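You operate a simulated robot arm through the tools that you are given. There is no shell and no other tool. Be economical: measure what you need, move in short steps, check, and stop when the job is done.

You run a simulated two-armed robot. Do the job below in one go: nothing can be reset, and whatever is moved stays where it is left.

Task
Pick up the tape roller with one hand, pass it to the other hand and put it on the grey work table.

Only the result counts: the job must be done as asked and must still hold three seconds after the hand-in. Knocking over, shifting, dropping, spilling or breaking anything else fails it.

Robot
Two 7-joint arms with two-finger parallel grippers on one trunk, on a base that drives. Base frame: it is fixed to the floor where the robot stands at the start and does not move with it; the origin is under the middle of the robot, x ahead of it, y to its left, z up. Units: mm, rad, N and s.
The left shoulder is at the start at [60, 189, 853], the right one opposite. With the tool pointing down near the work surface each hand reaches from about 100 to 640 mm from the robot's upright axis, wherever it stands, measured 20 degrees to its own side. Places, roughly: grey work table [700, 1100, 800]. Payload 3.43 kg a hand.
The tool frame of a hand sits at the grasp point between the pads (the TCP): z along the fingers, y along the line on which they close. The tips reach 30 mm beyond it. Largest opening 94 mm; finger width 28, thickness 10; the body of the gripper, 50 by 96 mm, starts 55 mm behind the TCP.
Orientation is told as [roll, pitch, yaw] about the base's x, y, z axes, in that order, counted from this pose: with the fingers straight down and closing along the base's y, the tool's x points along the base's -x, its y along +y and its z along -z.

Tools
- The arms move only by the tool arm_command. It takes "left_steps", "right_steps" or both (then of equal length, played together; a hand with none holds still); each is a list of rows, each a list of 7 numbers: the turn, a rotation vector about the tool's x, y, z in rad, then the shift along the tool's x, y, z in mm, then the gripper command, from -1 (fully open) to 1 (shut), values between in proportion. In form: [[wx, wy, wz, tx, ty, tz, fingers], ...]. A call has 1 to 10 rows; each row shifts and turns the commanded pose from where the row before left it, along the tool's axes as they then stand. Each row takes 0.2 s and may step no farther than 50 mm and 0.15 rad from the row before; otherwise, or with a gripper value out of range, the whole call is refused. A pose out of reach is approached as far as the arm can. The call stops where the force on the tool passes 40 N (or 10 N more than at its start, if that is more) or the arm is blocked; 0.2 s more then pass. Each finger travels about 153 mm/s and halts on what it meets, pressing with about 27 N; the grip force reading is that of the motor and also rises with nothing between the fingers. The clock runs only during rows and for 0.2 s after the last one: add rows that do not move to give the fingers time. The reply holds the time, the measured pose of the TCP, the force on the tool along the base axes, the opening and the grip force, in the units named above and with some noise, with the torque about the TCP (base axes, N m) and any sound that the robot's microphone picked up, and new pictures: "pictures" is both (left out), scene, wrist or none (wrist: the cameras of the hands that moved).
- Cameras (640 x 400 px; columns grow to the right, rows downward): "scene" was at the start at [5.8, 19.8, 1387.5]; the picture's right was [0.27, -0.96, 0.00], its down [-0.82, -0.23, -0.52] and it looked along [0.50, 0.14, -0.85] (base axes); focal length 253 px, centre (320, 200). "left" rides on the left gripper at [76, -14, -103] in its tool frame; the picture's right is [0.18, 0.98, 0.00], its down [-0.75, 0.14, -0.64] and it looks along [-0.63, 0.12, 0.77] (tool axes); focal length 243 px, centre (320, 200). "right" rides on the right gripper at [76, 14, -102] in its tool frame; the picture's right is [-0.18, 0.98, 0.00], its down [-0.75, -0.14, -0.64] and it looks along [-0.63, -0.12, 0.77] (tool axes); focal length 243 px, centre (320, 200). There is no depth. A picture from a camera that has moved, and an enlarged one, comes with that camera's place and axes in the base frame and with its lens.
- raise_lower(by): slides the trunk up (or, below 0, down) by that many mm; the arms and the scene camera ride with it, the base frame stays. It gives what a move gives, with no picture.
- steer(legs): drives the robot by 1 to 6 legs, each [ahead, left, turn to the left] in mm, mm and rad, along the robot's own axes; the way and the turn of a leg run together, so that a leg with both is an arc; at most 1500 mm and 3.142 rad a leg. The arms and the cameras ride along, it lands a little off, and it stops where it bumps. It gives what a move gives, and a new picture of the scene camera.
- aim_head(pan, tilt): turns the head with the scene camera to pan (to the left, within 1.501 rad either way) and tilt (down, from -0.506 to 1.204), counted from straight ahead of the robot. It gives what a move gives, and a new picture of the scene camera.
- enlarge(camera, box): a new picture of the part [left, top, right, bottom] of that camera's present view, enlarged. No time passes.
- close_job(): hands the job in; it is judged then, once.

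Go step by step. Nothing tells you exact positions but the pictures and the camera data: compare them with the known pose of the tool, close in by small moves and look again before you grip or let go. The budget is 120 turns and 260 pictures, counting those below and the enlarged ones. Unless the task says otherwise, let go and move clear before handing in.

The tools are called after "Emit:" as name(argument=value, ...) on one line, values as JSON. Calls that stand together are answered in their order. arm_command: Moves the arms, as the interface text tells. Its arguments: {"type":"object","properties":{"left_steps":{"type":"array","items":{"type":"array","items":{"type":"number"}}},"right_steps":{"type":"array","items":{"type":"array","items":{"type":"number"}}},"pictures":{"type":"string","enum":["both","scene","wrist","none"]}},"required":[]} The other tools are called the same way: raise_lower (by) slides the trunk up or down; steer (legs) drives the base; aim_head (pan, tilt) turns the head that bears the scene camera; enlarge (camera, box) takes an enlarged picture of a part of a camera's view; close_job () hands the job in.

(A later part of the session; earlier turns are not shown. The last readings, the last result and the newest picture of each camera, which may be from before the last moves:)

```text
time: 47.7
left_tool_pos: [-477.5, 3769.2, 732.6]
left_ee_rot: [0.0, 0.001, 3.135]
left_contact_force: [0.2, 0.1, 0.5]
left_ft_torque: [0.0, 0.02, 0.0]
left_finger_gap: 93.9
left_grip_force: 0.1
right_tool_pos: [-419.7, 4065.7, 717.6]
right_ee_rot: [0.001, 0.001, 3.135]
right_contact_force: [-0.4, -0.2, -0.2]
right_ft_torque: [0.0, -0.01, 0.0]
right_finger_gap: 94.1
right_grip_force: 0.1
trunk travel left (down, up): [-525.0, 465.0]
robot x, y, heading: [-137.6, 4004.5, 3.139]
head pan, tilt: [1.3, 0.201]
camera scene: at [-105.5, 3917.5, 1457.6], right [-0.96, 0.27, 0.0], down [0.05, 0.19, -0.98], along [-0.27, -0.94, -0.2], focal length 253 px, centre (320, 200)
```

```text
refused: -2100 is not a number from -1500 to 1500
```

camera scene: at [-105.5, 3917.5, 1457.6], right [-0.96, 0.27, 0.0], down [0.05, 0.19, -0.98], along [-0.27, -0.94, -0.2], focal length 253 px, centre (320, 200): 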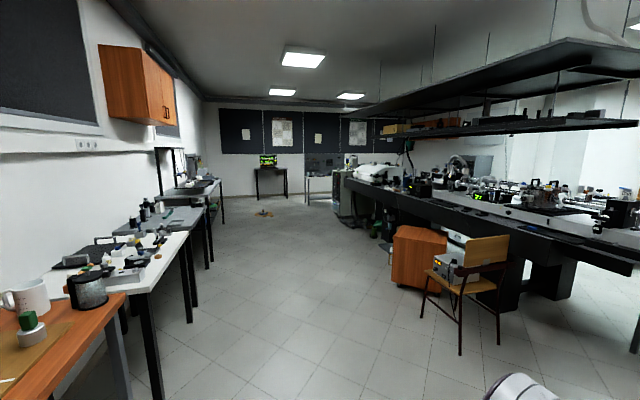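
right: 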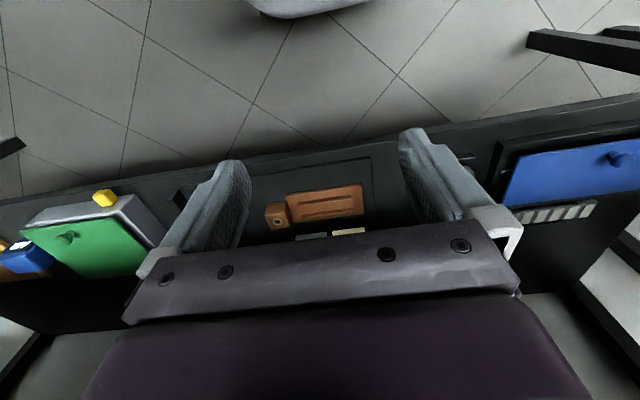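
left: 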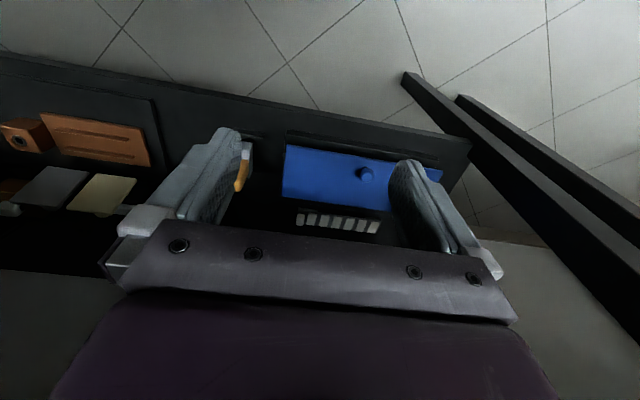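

Emit:
steer(legs=[[0, 0, -1.571], [0, 0, -1.571], [0, -1050, 0], [0, -1050, 0]])

Emit:
aim_head(pan=0.0, tilt=0.7)

Emit:
enlarge(camera="scene", box=[310, 90, 470, 190])

Emit:
enlarge(camera="scene", box=[170, 90, 330, 190])

```text
time: 65.8
left_tool_pos: [192.9, 2149.5, 733.1]
left_ee_rot: [0.0, -0.001, -0.003]
left_contact_force: [1.0, 0.9, 0.1]
left_ft_torque: [-0.03, 0.01, 0.02]
left_finger_gap: 94.1
left_grip_force: 0.0
right_tool_pos: [137.0, 1853.2, 718.0]
right_ee_rot: [-0.001, -0.001, -0.003]
right_contact_force: [-0.6, 0.2, 0.9]
right_ft_torque: [-0.03, -0.03, 0.04]
right_finger_gap: 94.1
right_grip_force: 0.1
trunk travel left (down, up): [-525.0, 465.0]
robot x, y, heading: [-143.2, 1910.7, -0.003]
head pan, tilt: [1.3, 0.201]
camera scene: at [-177.9, 2000.8, 1457.6], right [0.96, -0.27, 0.0], down [-0.05, -0.19, -0.98], along [0.27, 0.94, -0.2], focal length 253 px, centre (320, 200)
```

scene: 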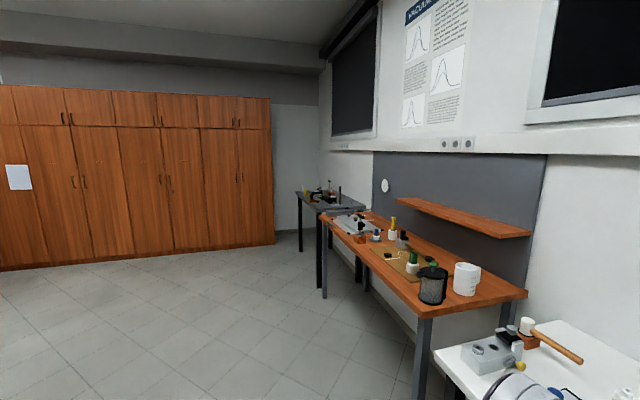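

```text
time: 67.3
left_tool_pos: [193.9, 2149.6, 733.4]
left_ee_rot: [0.002, 0.0, -0.003]
left_contact_force: [-0.3, 0.0, 0.1]
left_ft_torque: [0.02, -0.01, 0.01]
left_finger_gap: 93.8
left_grip_force: 0.0
right_tool_pos: [136.9, 1852.3, 718.0]
right_ee_rot: [0.002, 0.001, -0.004]
right_contact_force: [-1.0, -0.7, 0.2]
right_ft_torque: [0.02, -0.01, -0.01]
right_finger_gap: 94.0
right_grip_force: 0.0
trunk travel left (down, up): [-525.0, 465.0]
robot x, y, heading: [-143.2, 1908.8, -0.01]
head pan, tilt: [0.0, 0.7]
camera scene: at [-118.1, 1911.3, 1412.2], right [0.0, -1.0, 0.0], down [-0.64, 0.0, -0.77], along [0.77, 0.0, -0.64], focal length 253 px, centre (320, 200)
```

scene: 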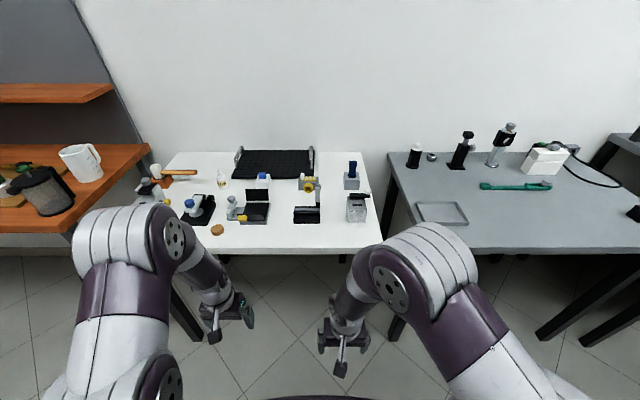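

```text
4.00 times, centred on (390, 140) of scene
camera zoom: at [-118.1, 1911.3, 1412.2], right [0.0, -1.0, 0.0], down [-0.64, 0.0, -0.77], along [0.77, 0.0, -0.64], focal length 1013 px, centre (40, 440)
```

zoom: 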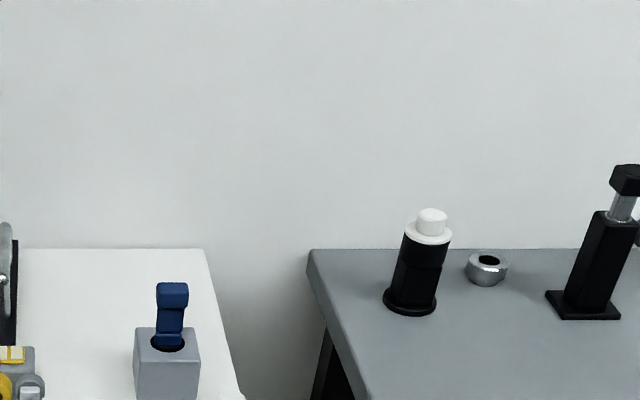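

```text
4.00 times, centred on (250, 140) of scene
camera zoom: at [-118.1, 1911.3, 1412.2], right [0.0, -1.0, 0.0], down [-0.64, 0.0, -0.77], along [0.77, 0.0, -0.64], focal length 1013 px, centre (600, 440)
```

zoom: 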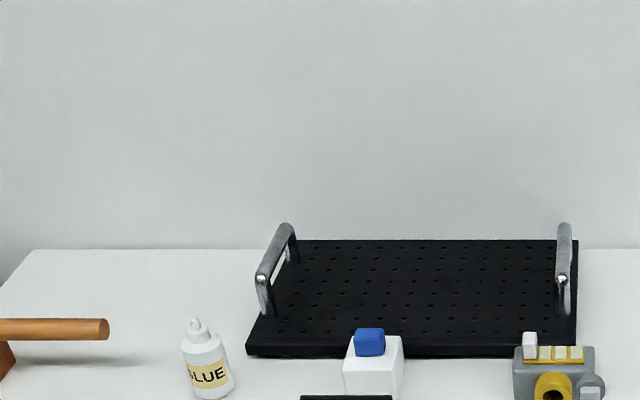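

Emit:
enlarge(camera="scene", box=[280, 145, 400, 230])

Emit:
enlarge(camera="scene", box=[130, 155, 290, 255])

Emit:
enlarge(camera="scene", box=[400, 110, 640, 260])

```text
4.71 times, centred on (340, 188) of scene
camera zoom: at [-118.1, 1911.3, 1412.2], right [0.0, -1.0, 0.0], down [-0.64, 0.0, -0.77], along [0.77, 0.0, -0.64], focal length 1192 px, centre (226, 259)
```

zoom: 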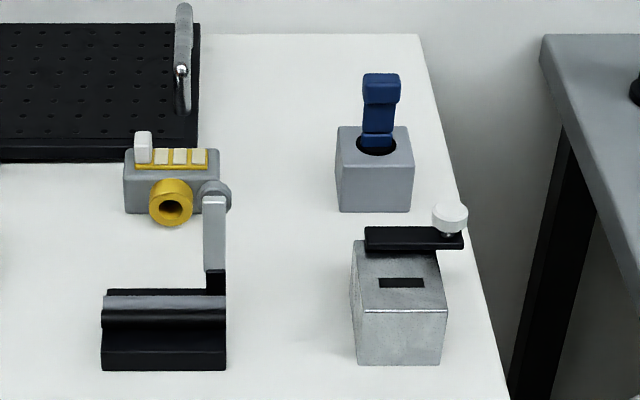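

```text
4.00 times, centred on (210, 205) of scene
camera zoom: at [-118.1, 1911.3, 1412.2], right [0.0, -1.0, 0.0], down [-0.64, 0.0, -0.77], along [0.77, 0.0, -0.64], focal length 1013 px, centre (760, 180)
```

zoom: 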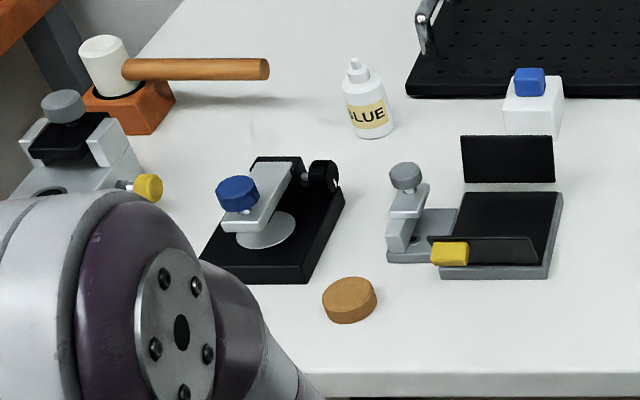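

```text
2.67 times, centred on (520, 185) of scene
camera zoom: at [-118.1, 1911.3, 1412.2], right [0.0, -1.0, 0.0], down [-0.64, 0.0, -0.77], along [0.77, 0.0, -0.64], focal length 675 px, centre (-213, 240)
```

zoom: 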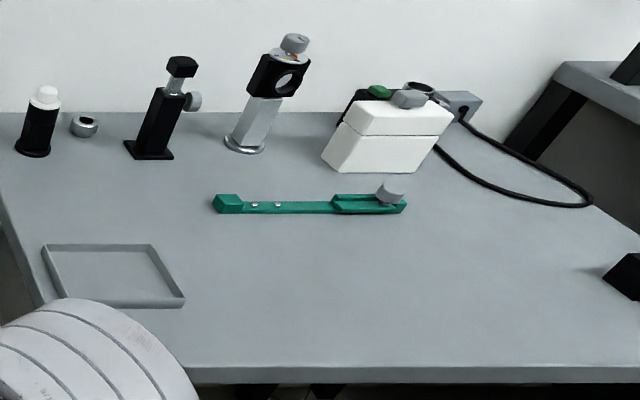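

Not conclusive here. I drive to the far right to inspect the bench end and wall tools.

Emit:
steer(legs=[[0, -1450, 0], [0, -1450, 0]])

Emit:
aim_head(pan=-0.2, tilt=0.6)

Emit:
enlarge(camera="scene", box=[200, 60, 520, 260])

Emit:
enlarge(camera="scene", box=[0, 60, 320, 260])

```text
time: 81.2
left_tool_pos: [200.4, -746.2, 731.5]
left_ee_rot: [0.0, -0.001, 0.0]
left_contact_force: [-0.4, 0.6, -0.5]
left_ft_torque: [-0.06, 0.03, 0.0]
left_finger_gap: 94.1
left_grip_force: 0.0
right_tool_pos: [145.1, -1041.4, 717.2]
right_ee_rot: [0.001, 0.0, 0.001]
right_contact_force: [0.5, -0.4, -0.5]
right_ft_torque: [0.01, -0.01, 0.0]
right_finger_gap: 94.2
right_grip_force: 0.0
trunk travel left (down, up): [-525.0, 465.0]
robot x, y, heading: [-136.6, -982.9, -0.001]
head pan, tilt: [0.0, 0.7]
camera scene: at [-110.2, -984.7, 1412.2], right [0.0, -1.0, 0.0], down [-0.64, 0.0, -0.76], along [0.76, 0.0, -0.64], focal length 253 px, centre (320, 200)
```

scene: 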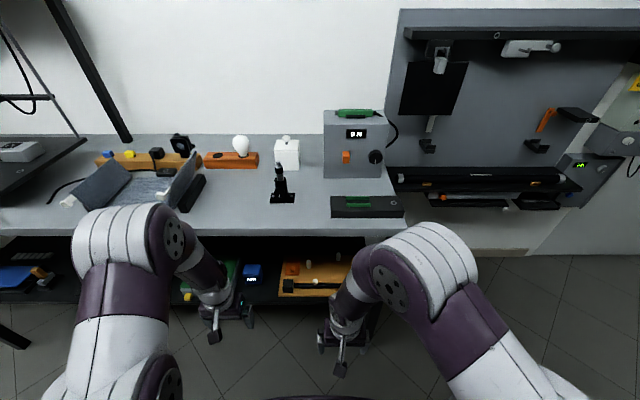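

```text
time: 82.0
left_tool_pos: [200.9, -745.0, 733.2]
left_ee_rot: [0.0, 0.002, 0.0]
left_contact_force: [-0.3, 0.0, 0.5]
left_ft_torque: [0.01, 0.0, 0.0]
left_finger_gap: 94.1
left_grip_force: 0.0
right_tool_pos: [145.8, -1042.2, 718.6]
right_ee_rot: [0.0, 0.001, 0.0]
right_contact_force: [0.2, 0.8, -0.7]
right_ft_torque: [0.0, -0.02, -0.01]
right_finger_gap: 93.8
right_grip_force: 0.0
trunk travel left (down, up): [-525.0, 465.0]
robot x, y, heading: [-134.1, -984.3, -0.0]
head pan, tilt: [-0.201, 0.6]
camera scene: at [-108.5, -1001.9, 1420.8], right [-0.2, -0.98, 0.0], down [-0.55, 0.11, -0.82], along [0.81, -0.16, -0.57], focal length 253 px, centre (320, 200)
```

scene: 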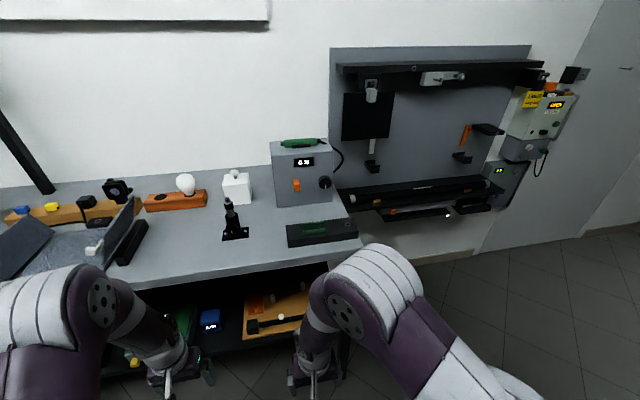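

```text
2.00 times, centred on (360, 160) of scene
camera zoom: at [-108.5, -1001.9, 1420.8], right [-0.2, -0.98, 0.0], down [-0.55, 0.11, -0.82], along [0.81, -0.16, -0.57], focal length 506 px, centre (240, 280)
```

zoom: 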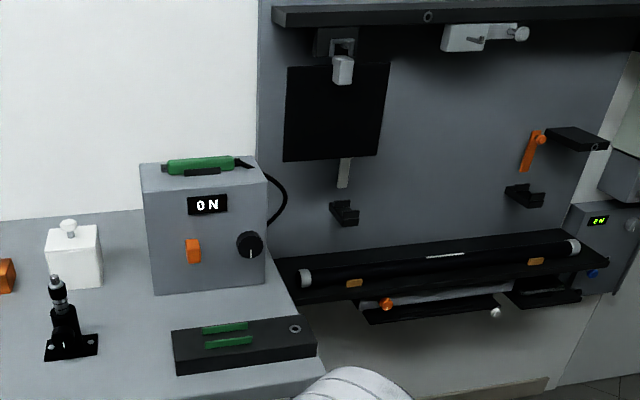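

```text
2.00 times, centred on (160, 160) of scene
camera zoom: at [-108.5, -1001.9, 1420.8], right [-0.2, -0.98, 0.0], down [-0.55, 0.11, -0.82], along [0.81, -0.16, -0.57], focal length 506 px, centre (640, 280)
```

zoom: 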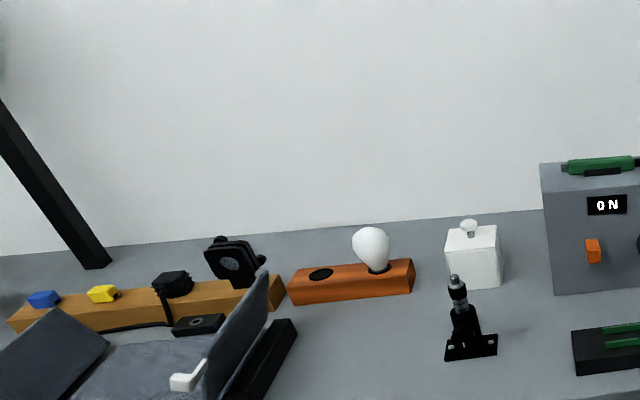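

Still searching: the under-shelf here deserves a look. I lower the trunk and look, then step on.

Emit:
steer(legs=[[-500, 0, 0]])

Emit:
raise_lower(by=-300)

Emit:
aim_head(pan=0.25, tilt=0.55)

Emit:
enlarge(camera="scene", box=[80, 120, 400, 320])

Emit:
aim_head(pan=-1.45, tilt=0.4)

Emit:
enlarge(camera="scene", box=[200, 100, 520, 300])

```text
time: 84.9
left_tool_pos: [-299.3, -745.2, 733.2]
left_ee_rot: [0.001, -0.002, 0.0]
left_contact_force: [-0.3, 0.3, -0.3]
left_ft_torque: [-0.01, -0.02, 0.0]
left_finger_gap: 93.9
left_grip_force: 0.0
right_tool_pos: [-354.5, -1041.4, 716.7]
right_ee_rot: [-0.002, 0.0, -0.001]
right_contact_force: [-1.2, 0.9, -0.9]
right_ft_torque: [-0.01, 0.0, 0.01]
right_finger_gap: 93.8
right_grip_force: 0.1
trunk travel left (down, up): [-525.0, 465.0]
robot x, y, heading: [-631.3, -987.3, 0.004]
head pan, tilt: [-0.201, 0.6]
camera scene: at [-608.2, -1002.0, 1420.8], right [-0.2, -0.98, 0.0], down [-0.55, 0.11, -0.83], along [0.81, -0.16, -0.56], focal length 253 px, centre (320, 200)
```

scene: 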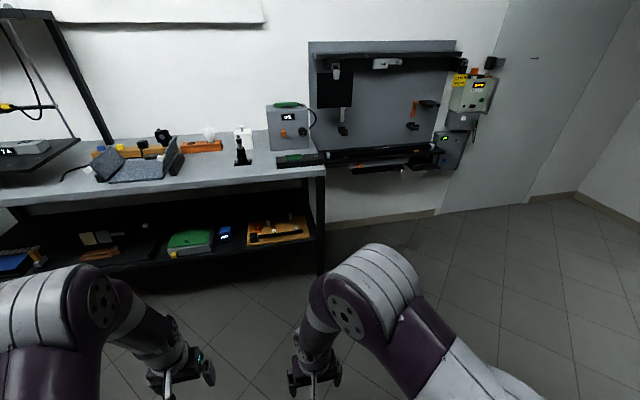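

```text
time: 87.9
left_tool_pos: [-297.6, -744.9, 432.3]
left_ee_rot: [0.001, 0.0, 0.001]
left_contact_force: [-0.4, 0.1, -0.3]
left_ft_torque: [0.05, -0.03, -0.01]
left_finger_gap: 93.8
left_grip_force: 0.1
right_tool_pos: [-354.4, -1042.7, 418.4]
right_ee_rot: [0.0, -0.001, -0.001]
right_contact_force: [-0.1, 0.1, -0.5]
right_ft_torque: [-0.02, -0.01, -0.02]
right_finger_gap: 94.0
right_grip_force: 0.1
trunk travel left (down, up): [-225.0, 765.0]
robot x, y, heading: [-635.4, -984.2, 0.004]
head pan, tilt: [-0.201, 0.6]
```

```text
time: 88.8
left_tool_pos: [-297.3, -746.0, 432.6]
left_ee_rot: [0.001, -0.001, 0.0]
left_contact_force: [0.3, -0.4, -0.5]
left_ft_torque: [-0.02, -0.03, 0.01]
left_finger_gap: 94.3
left_grip_force: 0.1
right_tool_pos: [-354.0, -1042.5, 417.9]
right_ee_rot: [0.0, 0.0, 0.0]
right_contact_force: [0.5, 0.9, 0.0]
right_ft_torque: [-0.02, 0.0, -0.02]
right_finger_gap: 94.2
right_grip_force: 0.0
trunk travel left (down, up): [-225.0, 765.0]
robot x, y, heading: [-639.0, -987.2, -0.001]
head pan, tilt: [0.25, 0.55]
camera scene: at [-606.9, -962.3, 1125.3], right [0.25, -0.97, 0.0], down [-0.51, -0.13, -0.85], along [0.83, 0.21, -0.52], focal length 253 px, centre (320, 200)
```

scene: 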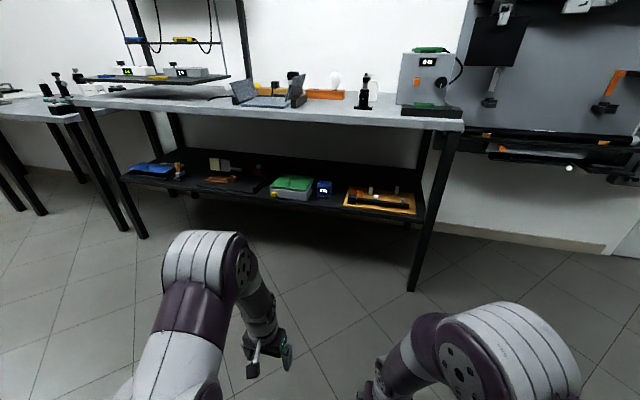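

```text
2.00 times, centred on (240, 220) of scene
camera zoom: at [-606.9, -962.3, 1125.3], right [0.25, -0.97, 0.0], down [-0.51, -0.13, -0.85], along [0.83, 0.21, -0.52], focal length 506 px, centre (480, 160)
```

zoom: 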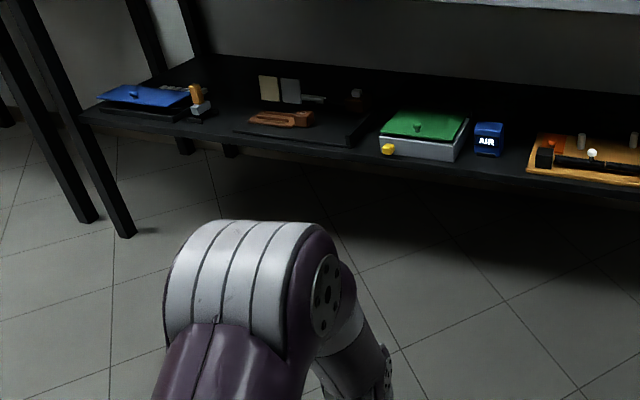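

```text
time: 90.5
left_tool_pos: [-298.1, -745.8, 432.7]
left_ee_rot: [0.0, -0.001, 0.001]
left_contact_force: [0.0, 0.3, 0.6]
left_ft_torque: [-0.01, 0.02, 0.02]
left_finger_gap: 93.8
left_grip_force: 0.1
right_tool_pos: [-353.3, -1042.2, 416.8]
right_ee_rot: [0.001, 0.001, -0.001]
right_contact_force: [-0.7, 0.2, 0.2]
right_ft_torque: [-0.01, -0.02, 0.01]
right_finger_gap: 94.0
right_grip_force: 0.1
trunk travel left (down, up): [-225.0, 765.0]
robot x, y, heading: [-629.8, -987.6, -0.009]
head pan, tilt: [-1.45, 0.4]
camera scene: at [-682.8, -1076.4, 1139.0], right [-0.99, -0.12, 0.0], down [-0.05, 0.39, -0.92], along [0.11, -0.91, -0.39], focal length 253 px, centre (320, 200)
```

scene: 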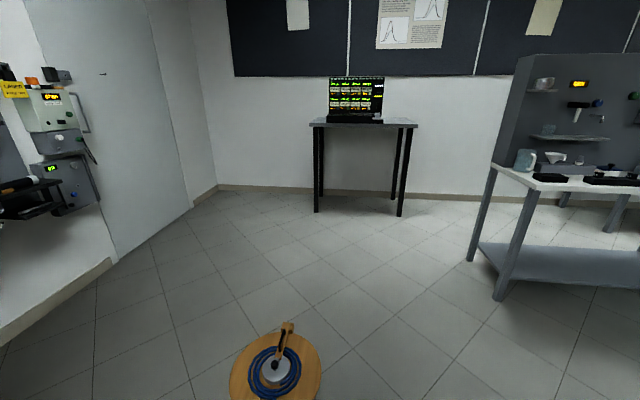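

```text
2.00 times, centred on (360, 200) of scene
camera zoom: at [-682.8, -1076.4, 1139.0], right [-0.99, -0.12, 0.0], down [-0.05, 0.39, -0.92], along [0.11, -0.91, -0.39], focal length 506 px, centre (240, 200)
```

zoom: 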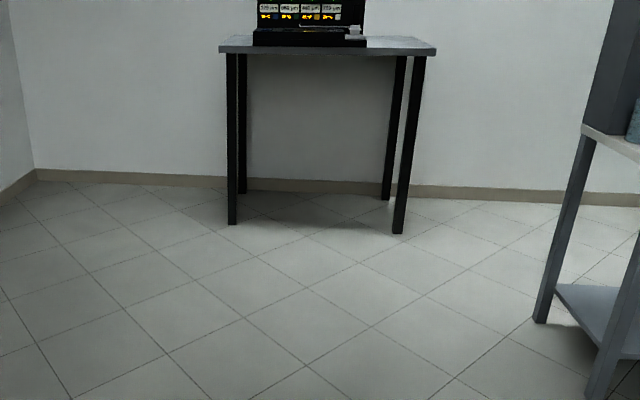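

The orange-and-grey upright item on the lower shelf might be a hand roller. I drive in front of it and look closely.

Emit:
steer(legs=[[0, 1180, 0], [150, 0, 0]])

Emit:
aim_head(pan=0.0, tilt=0.6)

Emit:
enlarge(camera="scene", box=[240, 180, 480, 330])

```text
time: 97.5
left_tool_pos: [-141.8, 431.7, 432.4]
left_ee_rot: [-0.002, 0.001, -0.006]
left_contact_force: [-0.3, -0.1, 0.2]
left_ft_torque: [-0.02, 0.0, -0.01]
left_finger_gap: 94.1
left_grip_force: 0.1
right_tool_pos: [-200.3, 135.2, 418.0]
right_ee_rot: [0.002, 0.0, -0.008]
right_contact_force: [-0.9, -0.2, -0.2]
right_ft_torque: [-0.01, 0.0, -0.01]
right_finger_gap: 94.2
right_grip_force: 0.0
trunk travel left (down, up): [-225.0, 765.0]
robot x, y, heading: [-477.3, 192.8, -0.007]
head pan, tilt: [-1.45, 0.4]
camera scene: at [-528.5, 103.2, 1139.0], right [-0.99, -0.11, 0.0], down [-0.04, 0.39, -0.92], along [0.1, -0.92, -0.39], focal length 253 px, centre (320, 200)
```

scene: 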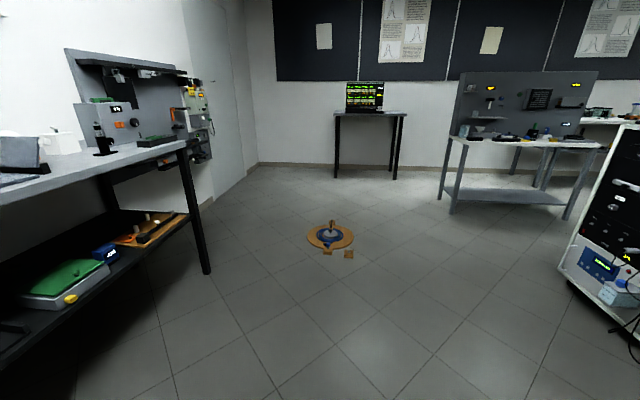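

```text
time: 99.1
left_tool_pos: [-142.1, 431.3, 431.4]
left_ee_rot: [-0.001, 0.002, -0.007]
left_contact_force: [0.4, 0.2, -0.7]
left_ft_torque: [0.0, -0.01, -0.01]
left_finger_gap: 94.0
left_grip_force: 0.0
right_tool_pos: [-198.1, 135.1, 417.0]
right_ee_rot: [-0.002, -0.001, -0.009]
right_contact_force: [-0.5, 0.2, 0.4]
right_ft_torque: [-0.04, 0.02, 0.0]
right_finger_gap: 93.9
right_grip_force: 0.0
trunk travel left (down, up): [-225.0, 765.0]
robot x, y, heading: [-482.0, 195.5, -0.004]
head pan, tilt: [0.0, 0.6]
camera scene: at [-450.7, 194.6, 1120.8], right [-0.01, -1.0, 0.0], down [-0.56, 0.0, -0.83], along [0.83, -0.01, -0.56], focal length 253 px, centre (320, 200)
```

scene: 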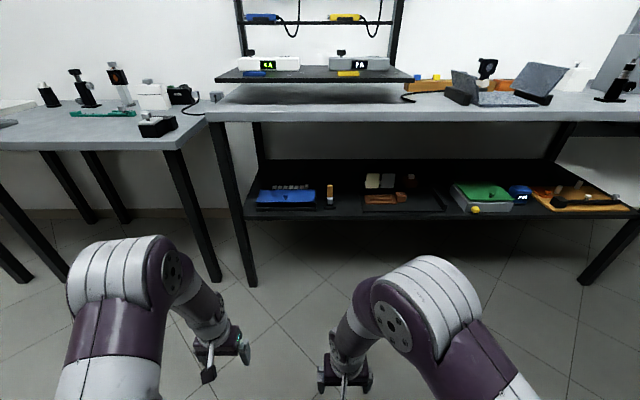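

```text
2.67 times, centred on (360, 255) of scene
camera zoom: at [-450.7, 194.6, 1120.8], right [-0.01, -1.0, 0.0], down [-0.56, 0.0, -0.83], along [0.83, -0.01, -0.56], focal length 675 px, centre (213, 53)
```

zoom: 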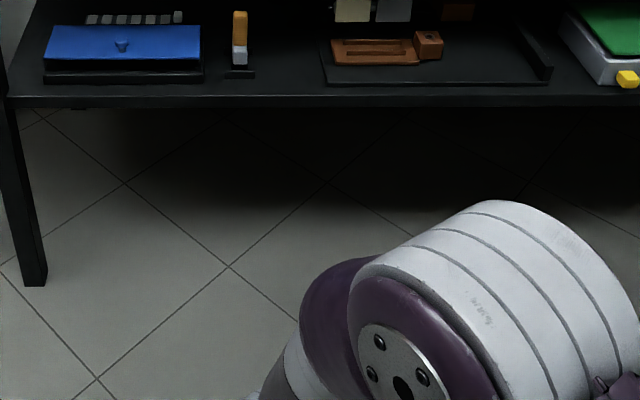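

Emit:
enlarge(camera="scene", box=[250, 165, 350, 227])

Emit:
enlarge(camera="scene", box=[130, 80, 230, 142])

Emit:
enlarge(camera="scene", box=[350, 160, 450, 222])

Emit:
enlarge(camera="scene", box=[540, 165, 640, 227])

```text
6.40 times, centred on (300, 196) of scene
camera zoom: at [-450.7, 194.6, 1120.8], right [-0.01, -1.0, 0.0], down [-0.56, 0.0, -0.83], along [0.83, -0.01, -0.56], focal length 1621 px, centre (448, 226)
```

zoom: 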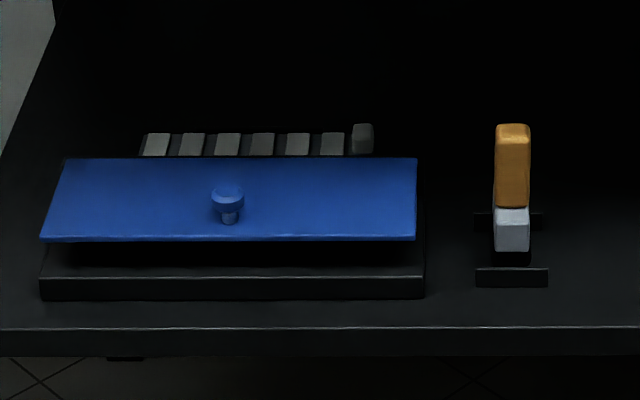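

```text
6.40 times, centred on (180, 111) of scene
camera zoom: at [-450.7, 194.6, 1120.8], right [-0.01, -1.0, 0.0], down [-0.56, 0.0, -0.83], along [0.83, -0.01, -0.56], focal length 1621 px, centre (1216, 770)
```

zoom: 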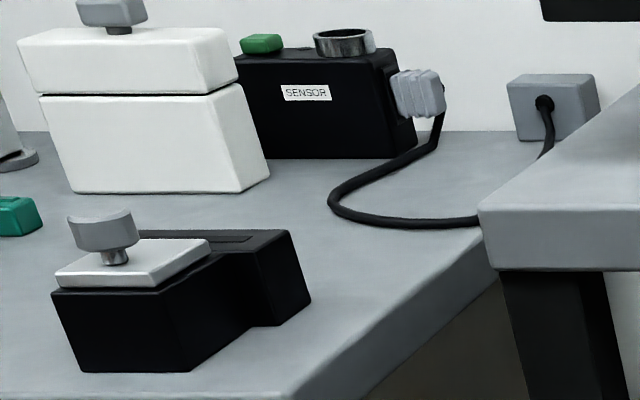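

```text
6.40 times, centred on (400, 191) of scene
camera zoom: at [-450.7, 194.6, 1120.8], right [-0.01, -1.0, 0.0], down [-0.56, 0.0, -0.83], along [0.83, -0.01, -0.56], focal length 1621 px, centre (-192, 258)
```

zoom: 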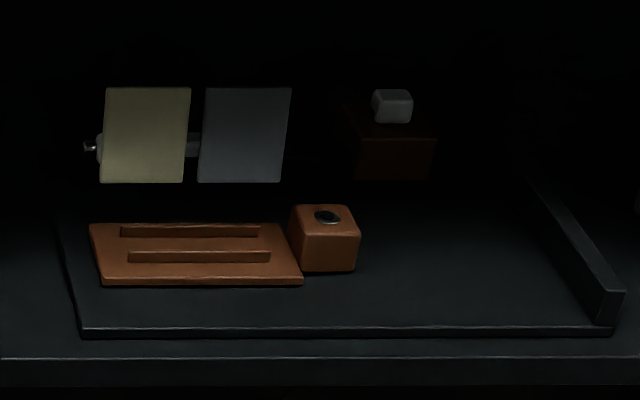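

```text
6.40 times, centred on (590, 196) of scene
camera zoom: at [-450.7, 194.6, 1120.8], right [-0.01, -1.0, 0.0], down [-0.56, 0.0, -0.83], along [0.83, -0.01, -0.56], focal length 1621 px, centre (-1408, 226)
```

zoom: 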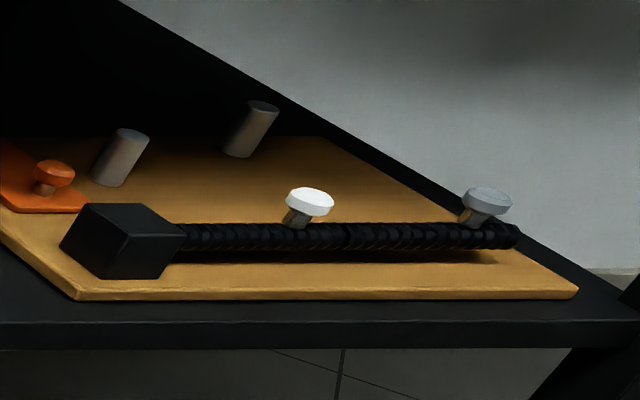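

The orange item stands between two rails; from the front its head looks blocky. I view it from the side to see if it is a roller.

Emit:
steer(legs=[[0, -600, 0], [250, 0, 0]])

Emit:
aim_head(pan=0.65, tilt=0.7)

Emit:
enlarge(camera="scene", box=[220, 120, 420, 245])

```text
time: 103.9
left_tool_pos: [101.1, -173.3, 431.3]
left_ee_rot: [0.001, -0.001, -0.005]
left_contact_force: [-0.2, -0.8, 0.2]
left_ft_torque: [0.0, 0.03, -0.01]
left_finger_gap: 94.0
left_grip_force: 0.0
right_tool_pos: [44.2, -470.9, 418.7]
right_ee_rot: [-0.001, 0.0, -0.005]
right_contact_force: [0.6, -0.3, -0.2]
right_ft_torque: [-0.01, -0.01, 0.02]
right_finger_gap: 94.2
right_grip_force: 0.0
trunk travel left (down, up): [-225.0, 765.0]
robot x, y, heading: [-231.7, -414.6, -0.009]
head pan, tilt: [0.0, 0.6]
camera scene: at [-208.1, -410.6, 1120.8], right [-0.01, -1.0, 0.0], down [-0.56, 0.0, -0.83], along [0.83, 0.0, -0.56], focal length 253 px, centre (320, 200)
```

scene: 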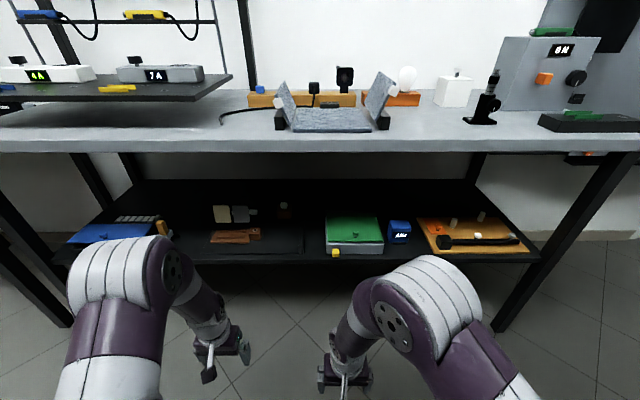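

```text
time: 104.9
left_tool_pos: [102.2, -173.5, 432.9]
left_ee_rot: [0.0, 0.0, -0.005]
left_contact_force: [0.2, -1.2, -0.9]
left_ft_torque: [0.0, -0.02, -0.01]
left_finger_gap: 93.9
left_grip_force: 0.0
right_tool_pos: [43.8, -470.0, 418.4]
right_ee_rot: [0.001, 0.001, -0.005]
right_contact_force: [-0.2, 0.0, 0.3]
right_ft_torque: [0.01, -0.02, 0.02]
right_finger_gap: 93.9
right_grip_force: 0.1
trunk travel left (down, up): [-225.0, 765.0]
robot x, y, heading: [-235.4, -408.9, -0.004]
head pan, tilt: [0.649, 0.7]
camera scene: at [-228.5, -359.2, 1112.2], right [0.6, -0.8, 0.0], down [-0.52, -0.39, -0.77], along [0.61, 0.46, -0.64], focal length 253 px, centre (320, 200)
```

scene: 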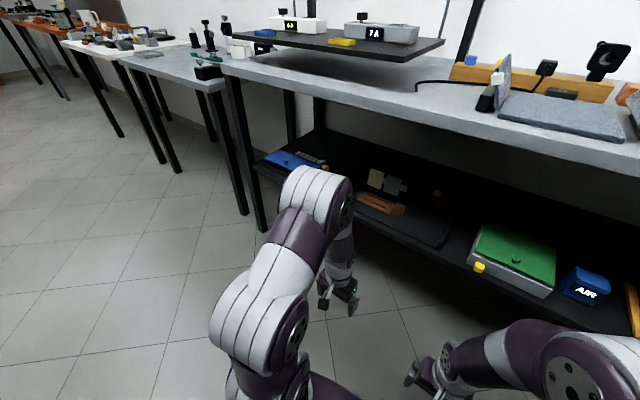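

```text
3.20 times, centred on (320, 182) of scene
camera zoom: at [-228.5, -359.2, 1112.2], right [0.6, -0.8, 0.0], down [-0.52, -0.39, -0.77], along [0.61, 0.46, -0.64], focal length 810 px, centre (320, 256)
```

zoom: 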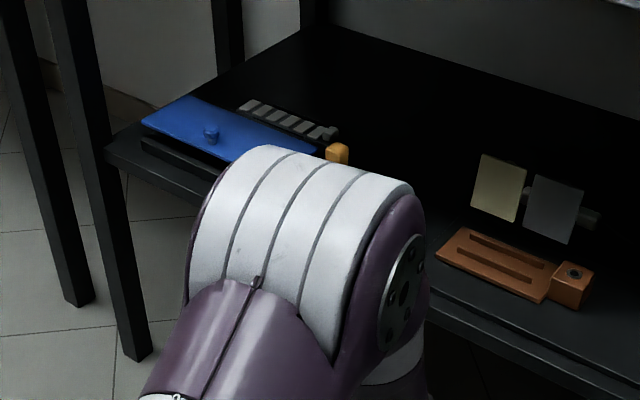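

The arm blocks the view. I shift left a bit and look again.

Emit:
steer(legs=[[0, 250, 0]])

Emit:
enlarge(camera="scene", box=[300, 100, 500, 225])

Emit:
enlarge(camera="left", box=[0, 0, 640, 400])

```text
time: 106.8
left_tool_pos: [103.3, 77.7, 432.1]
left_ee_rot: [0.0, 0.0, -0.007]
left_contact_force: [0.1, -0.7, -0.2]
left_ft_torque: [0.0, 0.01, -0.01]
left_finger_gap: 93.8
left_grip_force: 0.1
right_tool_pos: [45.4, -219.4, 416.7]
right_ee_rot: [0.001, 0.0, -0.005]
right_contact_force: [-0.5, 0.4, -0.6]
right_ft_torque: [0.0, -0.02, -0.01]
right_finger_gap: 94.3
right_grip_force: 0.0
trunk travel left (down, up): [-225.0, 765.0]
robot x, y, heading: [-233.6, -160.5, -0.007]
head pan, tilt: [0.649, 0.7]
camera scene: at [-227.0, -108.3, 1112.2], right [0.6, -0.8, 0.0], down [-0.52, -0.39, -0.76], along [0.61, 0.46, -0.64], focal length 253 px, centre (320, 200)
```

scene: 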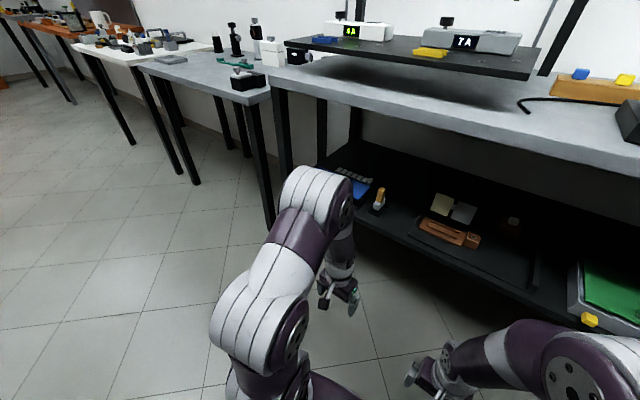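

```text
3.20 times, centred on (400, 162) of scene
camera zoom: at [-227.0, -108.3, 1112.2], right [0.6, -0.8, 0.0], down [-0.52, -0.39, -0.76], along [0.61, 0.46, -0.64], focal length 810 px, centre (64, 320)
```

zoom: 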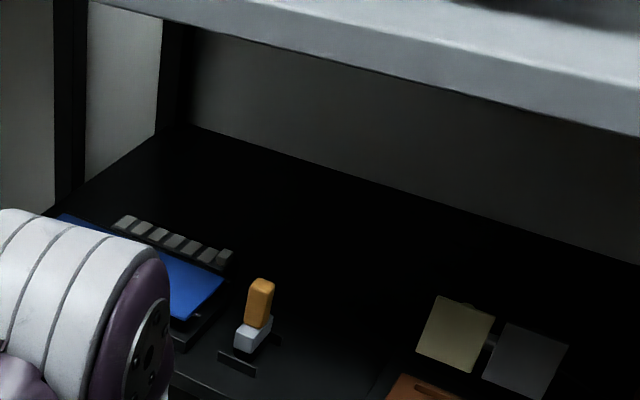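

```text
1.00 times, centred on (320, 200) of left (not enlarged: the box is as wide or as high as the picture)
camera zoom: at [26.5, 62.4, 536.4], right [-0.18, 0.98, 0.0], down [0.75, 0.14, 0.64], along [0.63, 0.11, -0.77], focal length 243 px, centre (320, 200)
```

zoom: 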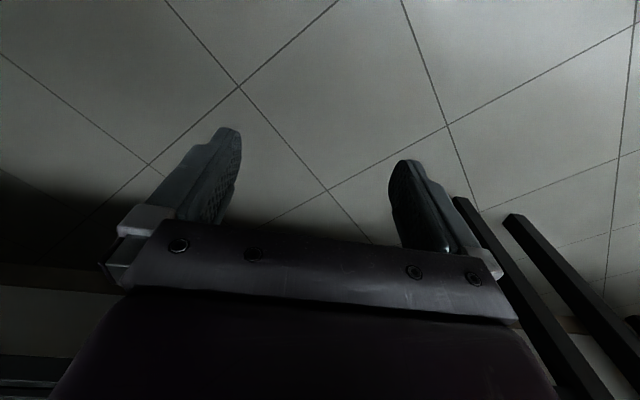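

That one looks like a stamp or block, not a roller. I turn round here to check the opposite long bench and the other grey tables.

Emit:
raise_lower(by=300)

Emit:
steer(legs=[[-300, 0, 0], [0, 0, 3.1]])

Emit:
aim_head(pan=0.0, tilt=0.35)

Emit:
enlarge(camera="scene", box=[0, 60, 320, 260])

Emit:
enlarge(camera="scene", box=[320, 60, 640, 260])

```text
time: 109.8
left_tool_pos: [103.2, 76.9, 731.9]
left_ee_rot: [0.0, -0.001, -0.008]
left_contact_force: [0.1, 0.1, 0.1]
left_ft_torque: [-0.04, -0.02, 0.01]
left_finger_gap: 93.9
left_grip_force: 0.1
right_tool_pos: [45.1, -219.7, 717.7]
right_ee_rot: [0.002, 0.001, -0.005]
right_contact_force: [1.2, 0.7, 0.0]
right_ft_torque: [-0.02, -0.01, 0.01]
right_finger_gap: 93.9
right_grip_force: 0.0
trunk travel left (down, up): [-525.0, 465.0]
robot x, y, heading: [-233.8, -161.3, -0.003]
head pan, tilt: [0.649, 0.7]
```

```text
time: 119.0
left_tool_pos: [-883.7, -379.8, 732.9]
left_ee_rot: [-0.001, -0.001, 3.089]
left_contact_force: [-0.5, -0.7, 0.2]
left_ft_torque: [-0.01, 0.02, -0.01]
left_finger_gap: 94.0
left_grip_force: 0.1
right_tool_pos: [-813.1, -87.3, 718.3]
right_ee_rot: [-0.001, 0.0, 3.088]
right_contact_force: [-0.4, 0.1, 0.7]
right_ft_torque: [-0.01, 0.01, 0.0]
right_finger_gap: 94.1
right_grip_force: 0.2
trunk travel left (down, up): [-525.0, 465.0]
robot x, y, heading: [-533.5, -159.7, 3.087]
head pan, tilt: [0.649, 0.7]
camera scene: at [-545.9, -208.6, 1412.2], right [-0.56, 0.83, 0.0], down [0.53, 0.36, -0.76], along [-0.63, -0.43, -0.64], focal length 253 px, centre (320, 200)
```

scene: 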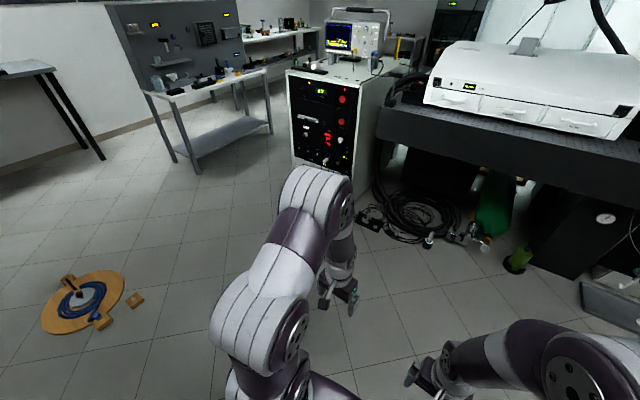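

```text
time: 120.1
left_tool_pos: [-882.8, -380.6, 731.5]
left_ee_rot: [0.001, 0.0, 3.088]
left_contact_force: [0.1, -0.1, 1.1]
left_ft_torque: [0.01, -0.02, -0.04]
left_finger_gap: 93.8
left_grip_force: 0.0
right_tool_pos: [-812.5, -86.3, 718.0]
right_ee_rot: [0.001, 0.0, 3.088]
right_contact_force: [0.1, 0.2, -0.1]
right_ft_torque: [0.0, -0.02, -0.01]
right_finger_gap: 93.8
right_grip_force: 0.0
trunk travel left (down, up): [-525.0, 465.0]
robot x, y, heading: [-535.6, -158.8, 3.088]
head pan, tilt: [0.0, 0.351]
camera scene: at [-568.5, -156.0, 1443.5], right [0.05, 1.0, 0.0], down [0.34, -0.02, -0.94], along [-0.94, 0.05, -0.34], focal length 253 px, centre (320, 200)
```

scene: 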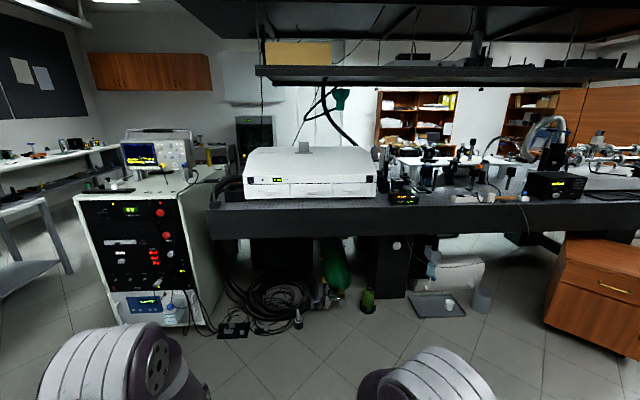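

```text
2.00 times, centred on (160, 160) of scene
camera zoom: at [-568.5, -156.0, 1443.5], right [0.05, 1.0, 0.0], down [0.34, -0.02, -0.94], along [-0.94, 0.05, -0.34], focal length 506 px, centre (640, 280)
```

zoom: 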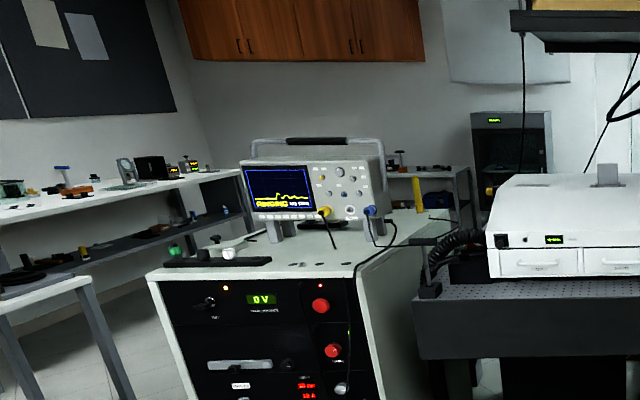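

```text
2.00 times, centred on (480, 160) of scene
camera zoom: at [-568.5, -156.0, 1443.5], right [0.05, 1.0, 0.0], down [0.34, -0.02, -0.94], along [-0.94, 0.05, -0.34], focal length 506 px, centre (0, 280)
```

zoom: 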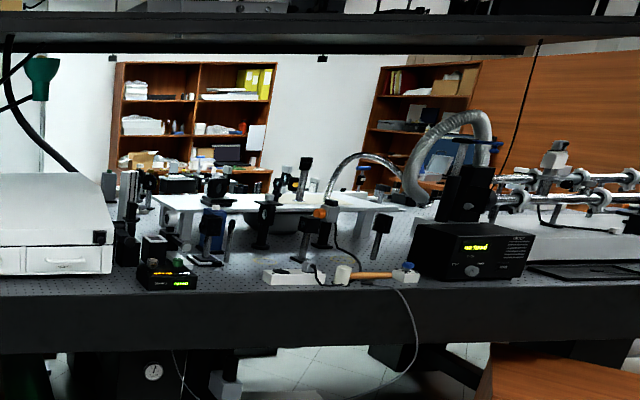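

On reflection, the green long tool on the grey table has a forked end with a grey drum – very likely the tape roller. I turn back and go there for a close look.

Emit:
steer(legs=[[0, 0, -3.09], [0, 1200, 0], [330, 0, 0]])

Emit:
aim_head(pan=0.0, tilt=0.75)

Emit:
enlarge(camera="scene", box=[220, 110, 420, 235])

```text
time: 135.1
left_tool_pos: [101.7, 1301.7, 732.5]
left_ee_rot: [-0.001, 0.001, 0.022]
left_contact_force: [0.5, 0.2, 0.0]
left_ft_torque: [-0.01, 0.03, 0.05]
left_finger_gap: 94.2
left_grip_force: 0.0
right_tool_pos: [52.8, 1002.1, 718.0]
right_ee_rot: [-0.001, -0.001, 0.021]
right_contact_force: [-0.7, -0.2, 0.8]
right_ft_torque: [0.0, -0.02, 0.0]
right_finger_gap: 93.9
right_grip_force: 0.1
trunk travel left (down, up): [-525.0, 465.0]
robot x, y, heading: [-229.1, 1053.1, 0.021]
head pan, tilt: [0.0, 0.351]
camera scene: at [-195.6, 1055.0, 1443.5], right [0.02, -1.0, 0.0], down [-0.34, -0.01, -0.94], along [0.94, 0.02, -0.34], focal length 253 px, centre (320, 200)
```

scene: 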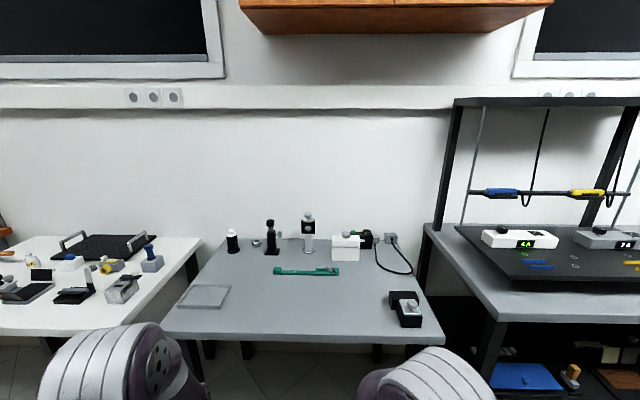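

```text
time: 136.0
left_tool_pos: [100.5, 1301.7, 732.7]
left_ee_rot: [0.0, 0.0, 0.022]
left_contact_force: [-0.5, 0.1, -0.1]
left_ft_torque: [0.01, 0.02, 0.04]
left_finger_gap: 93.9
left_grip_force: 0.1
right_tool_pos: [51.7, 1001.5, 717.2]
right_ee_rot: [-0.001, -0.001, 0.023]
right_contact_force: [0.1, 0.0, 0.3]
right_ft_torque: [0.0, 0.01, 0.02]
right_finger_gap: 94.2
right_grip_force: 0.1
trunk travel left (down, up): [-525.0, 465.0]
robot x, y, heading: [-229.8, 1055.1, 0.02]
head pan, tilt: [0.0, 0.75]
camera scene: at [-206.8, 1054.7, 1408.0], right [0.02, -1.0, 0.0], down [-0.68, -0.02, -0.73], along [0.73, 0.02, -0.68], focal length 253 px, centre (320, 200)
```

scene: 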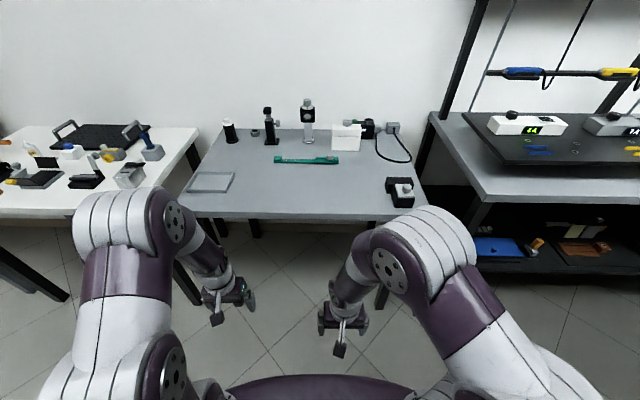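

```text
3.20 times, centred on (320, 172) of scene
camera zoom: at [-206.8, 1054.7, 1408.0], right [0.02, -1.0, 0.0], down [-0.68, -0.02, -0.73], along [0.73, 0.02, -0.68], focal length 810 px, centre (320, 288)
```

zoom: 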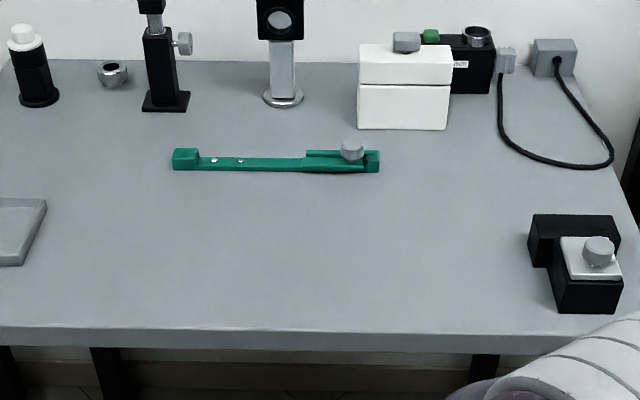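

The green tool needs a nearer look. I raise the trunk so the hands clear the table, then drive in.

Emit:
raise_lower(by=280)

Emit:
steer(legs=[[250, 0, -0.02]])

Emit:
aim_head(pan=0.0, tilt=1.0)

Emit:
enlarge(camera="scene", box=[240, 60, 400, 160])

Emit:
enlarge(camera="scene", box=[0, 0, 240, 150])

```text
time: 138.8
left_tool_pos: [99.9, 1300.7, 1012.1]
left_ee_rot: [0.001, 0.0, 0.023]
left_contact_force: [-0.2, -0.1, -0.5]
left_ft_torque: [-0.04, -0.01, -0.01]
left_finger_gap: 94.0
left_grip_force: 0.0
right_tool_pos: [52.0, 1002.9, 997.1]
right_ee_rot: [0.001, 0.001, 0.022]
right_contact_force: [0.7, 0.0, 0.1]
right_ft_torque: [0.01, 0.02, 0.0]
right_finger_gap: 93.9
right_grip_force: 0.1
trunk travel left (down, up): [-805.0, 185.0]
robot x, y, heading: [-228.9, 1048.7, 0.021]
head pan, tilt: [0.0, 0.75]
```

```text
time: 140.7
left_tool_pos: [352.8, 1298.2, 1013.1]
left_ee_rot: [0.0, -0.002, 0.004]
left_contact_force: [0.9, 0.2, -0.3]
left_ft_torque: [-0.04, 0.03, -0.01]
left_finger_gap: 93.9
left_grip_force: 0.0
right_tool_pos: [299.2, 1002.0, 998.0]
right_ee_rot: [0.0, -0.002, 0.006]
right_contact_force: [-0.5, -0.6, 0.0]
right_ft_torque: [0.01, 0.01, -0.02]
right_finger_gap: 94.1
right_grip_force: 0.1
trunk travel left (down, up): [-805.0, 185.0]
robot x, y, heading: [17.3, 1058.0, 0.006]
head pan, tilt: [0.0, 0.75]
camera scene: at [41.1, 1057.8, 1687.9], right [0.01, -1.0, 0.0], down [-0.68, 0.0, -0.73], along [0.73, 0.0, -0.68], focal length 253 px, centre (320, 200)
```

scene: 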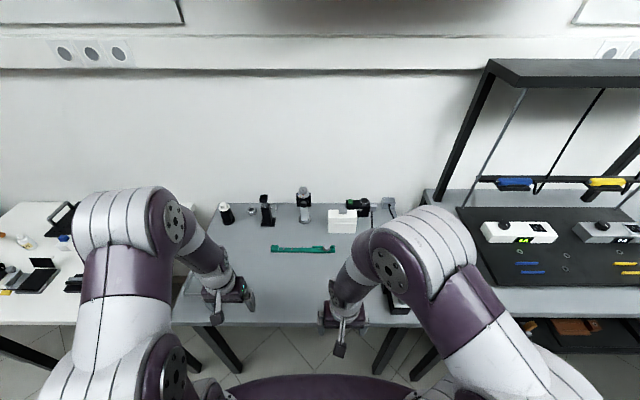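

```text
time: 141.4
left_tool_pos: [354.8, 1297.8, 1012.9]
left_ee_rot: [0.0, -0.001, 0.006]
left_contact_force: [1.1, -0.9, -0.6]
left_ft_torque: [-0.01, -0.04, -0.03]
left_finger_gap: 94.1
left_grip_force: 0.0
right_tool_pos: [300.6, 1000.3, 997.9]
right_ee_rot: [0.001, 0.001, 0.005]
right_contact_force: [0.8, 0.4, -0.6]
right_ft_torque: [-0.03, -0.02, -0.04]
right_finger_gap: 94.2
right_grip_force: 0.1
trunk travel left (down, up): [-805.0, 185.0]
robot x, y, heading: [20.0, 1058.3, 0.008]
head pan, tilt: [0.0, 1.0]
camera scene: at [29.3, 1057.8, 1668.8], right [0.01, -1.0, 0.0], down [-0.84, 0.0, -0.54], along [0.54, 0.0, -0.84], focal length 253 px, centre (320, 200)
```

scene: 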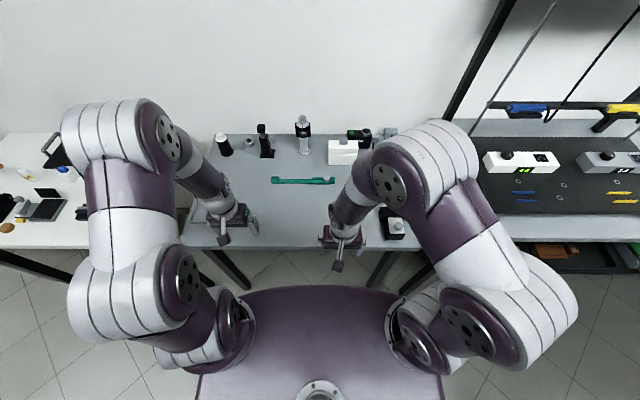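

```text
4.00 times, centred on (320, 110) of scene
camera zoom: at [29.3, 1057.8, 1668.8], right [0.01, -1.0, 0.0], down [-0.84, 0.0, -0.54], along [0.54, 0.0, -0.84], focal length 1013 px, centre (320, 560)
```

zoom: 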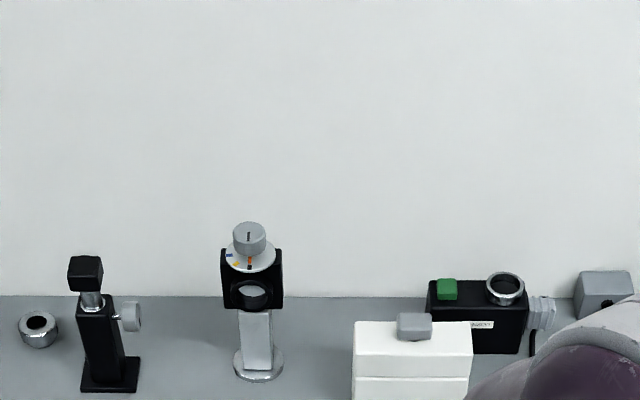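

```text
2.67 times, centred on (120, 75) of scene
camera zoom: at [29.3, 1057.8, 1668.8], right [0.01, -1.0, 0.0], down [-0.84, 0.0, -0.54], along [0.54, 0.0, -0.84], focal length 675 px, centre (853, 533)
```

zoom: 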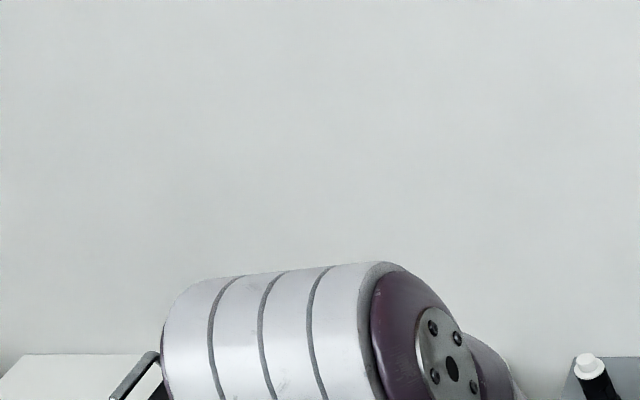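

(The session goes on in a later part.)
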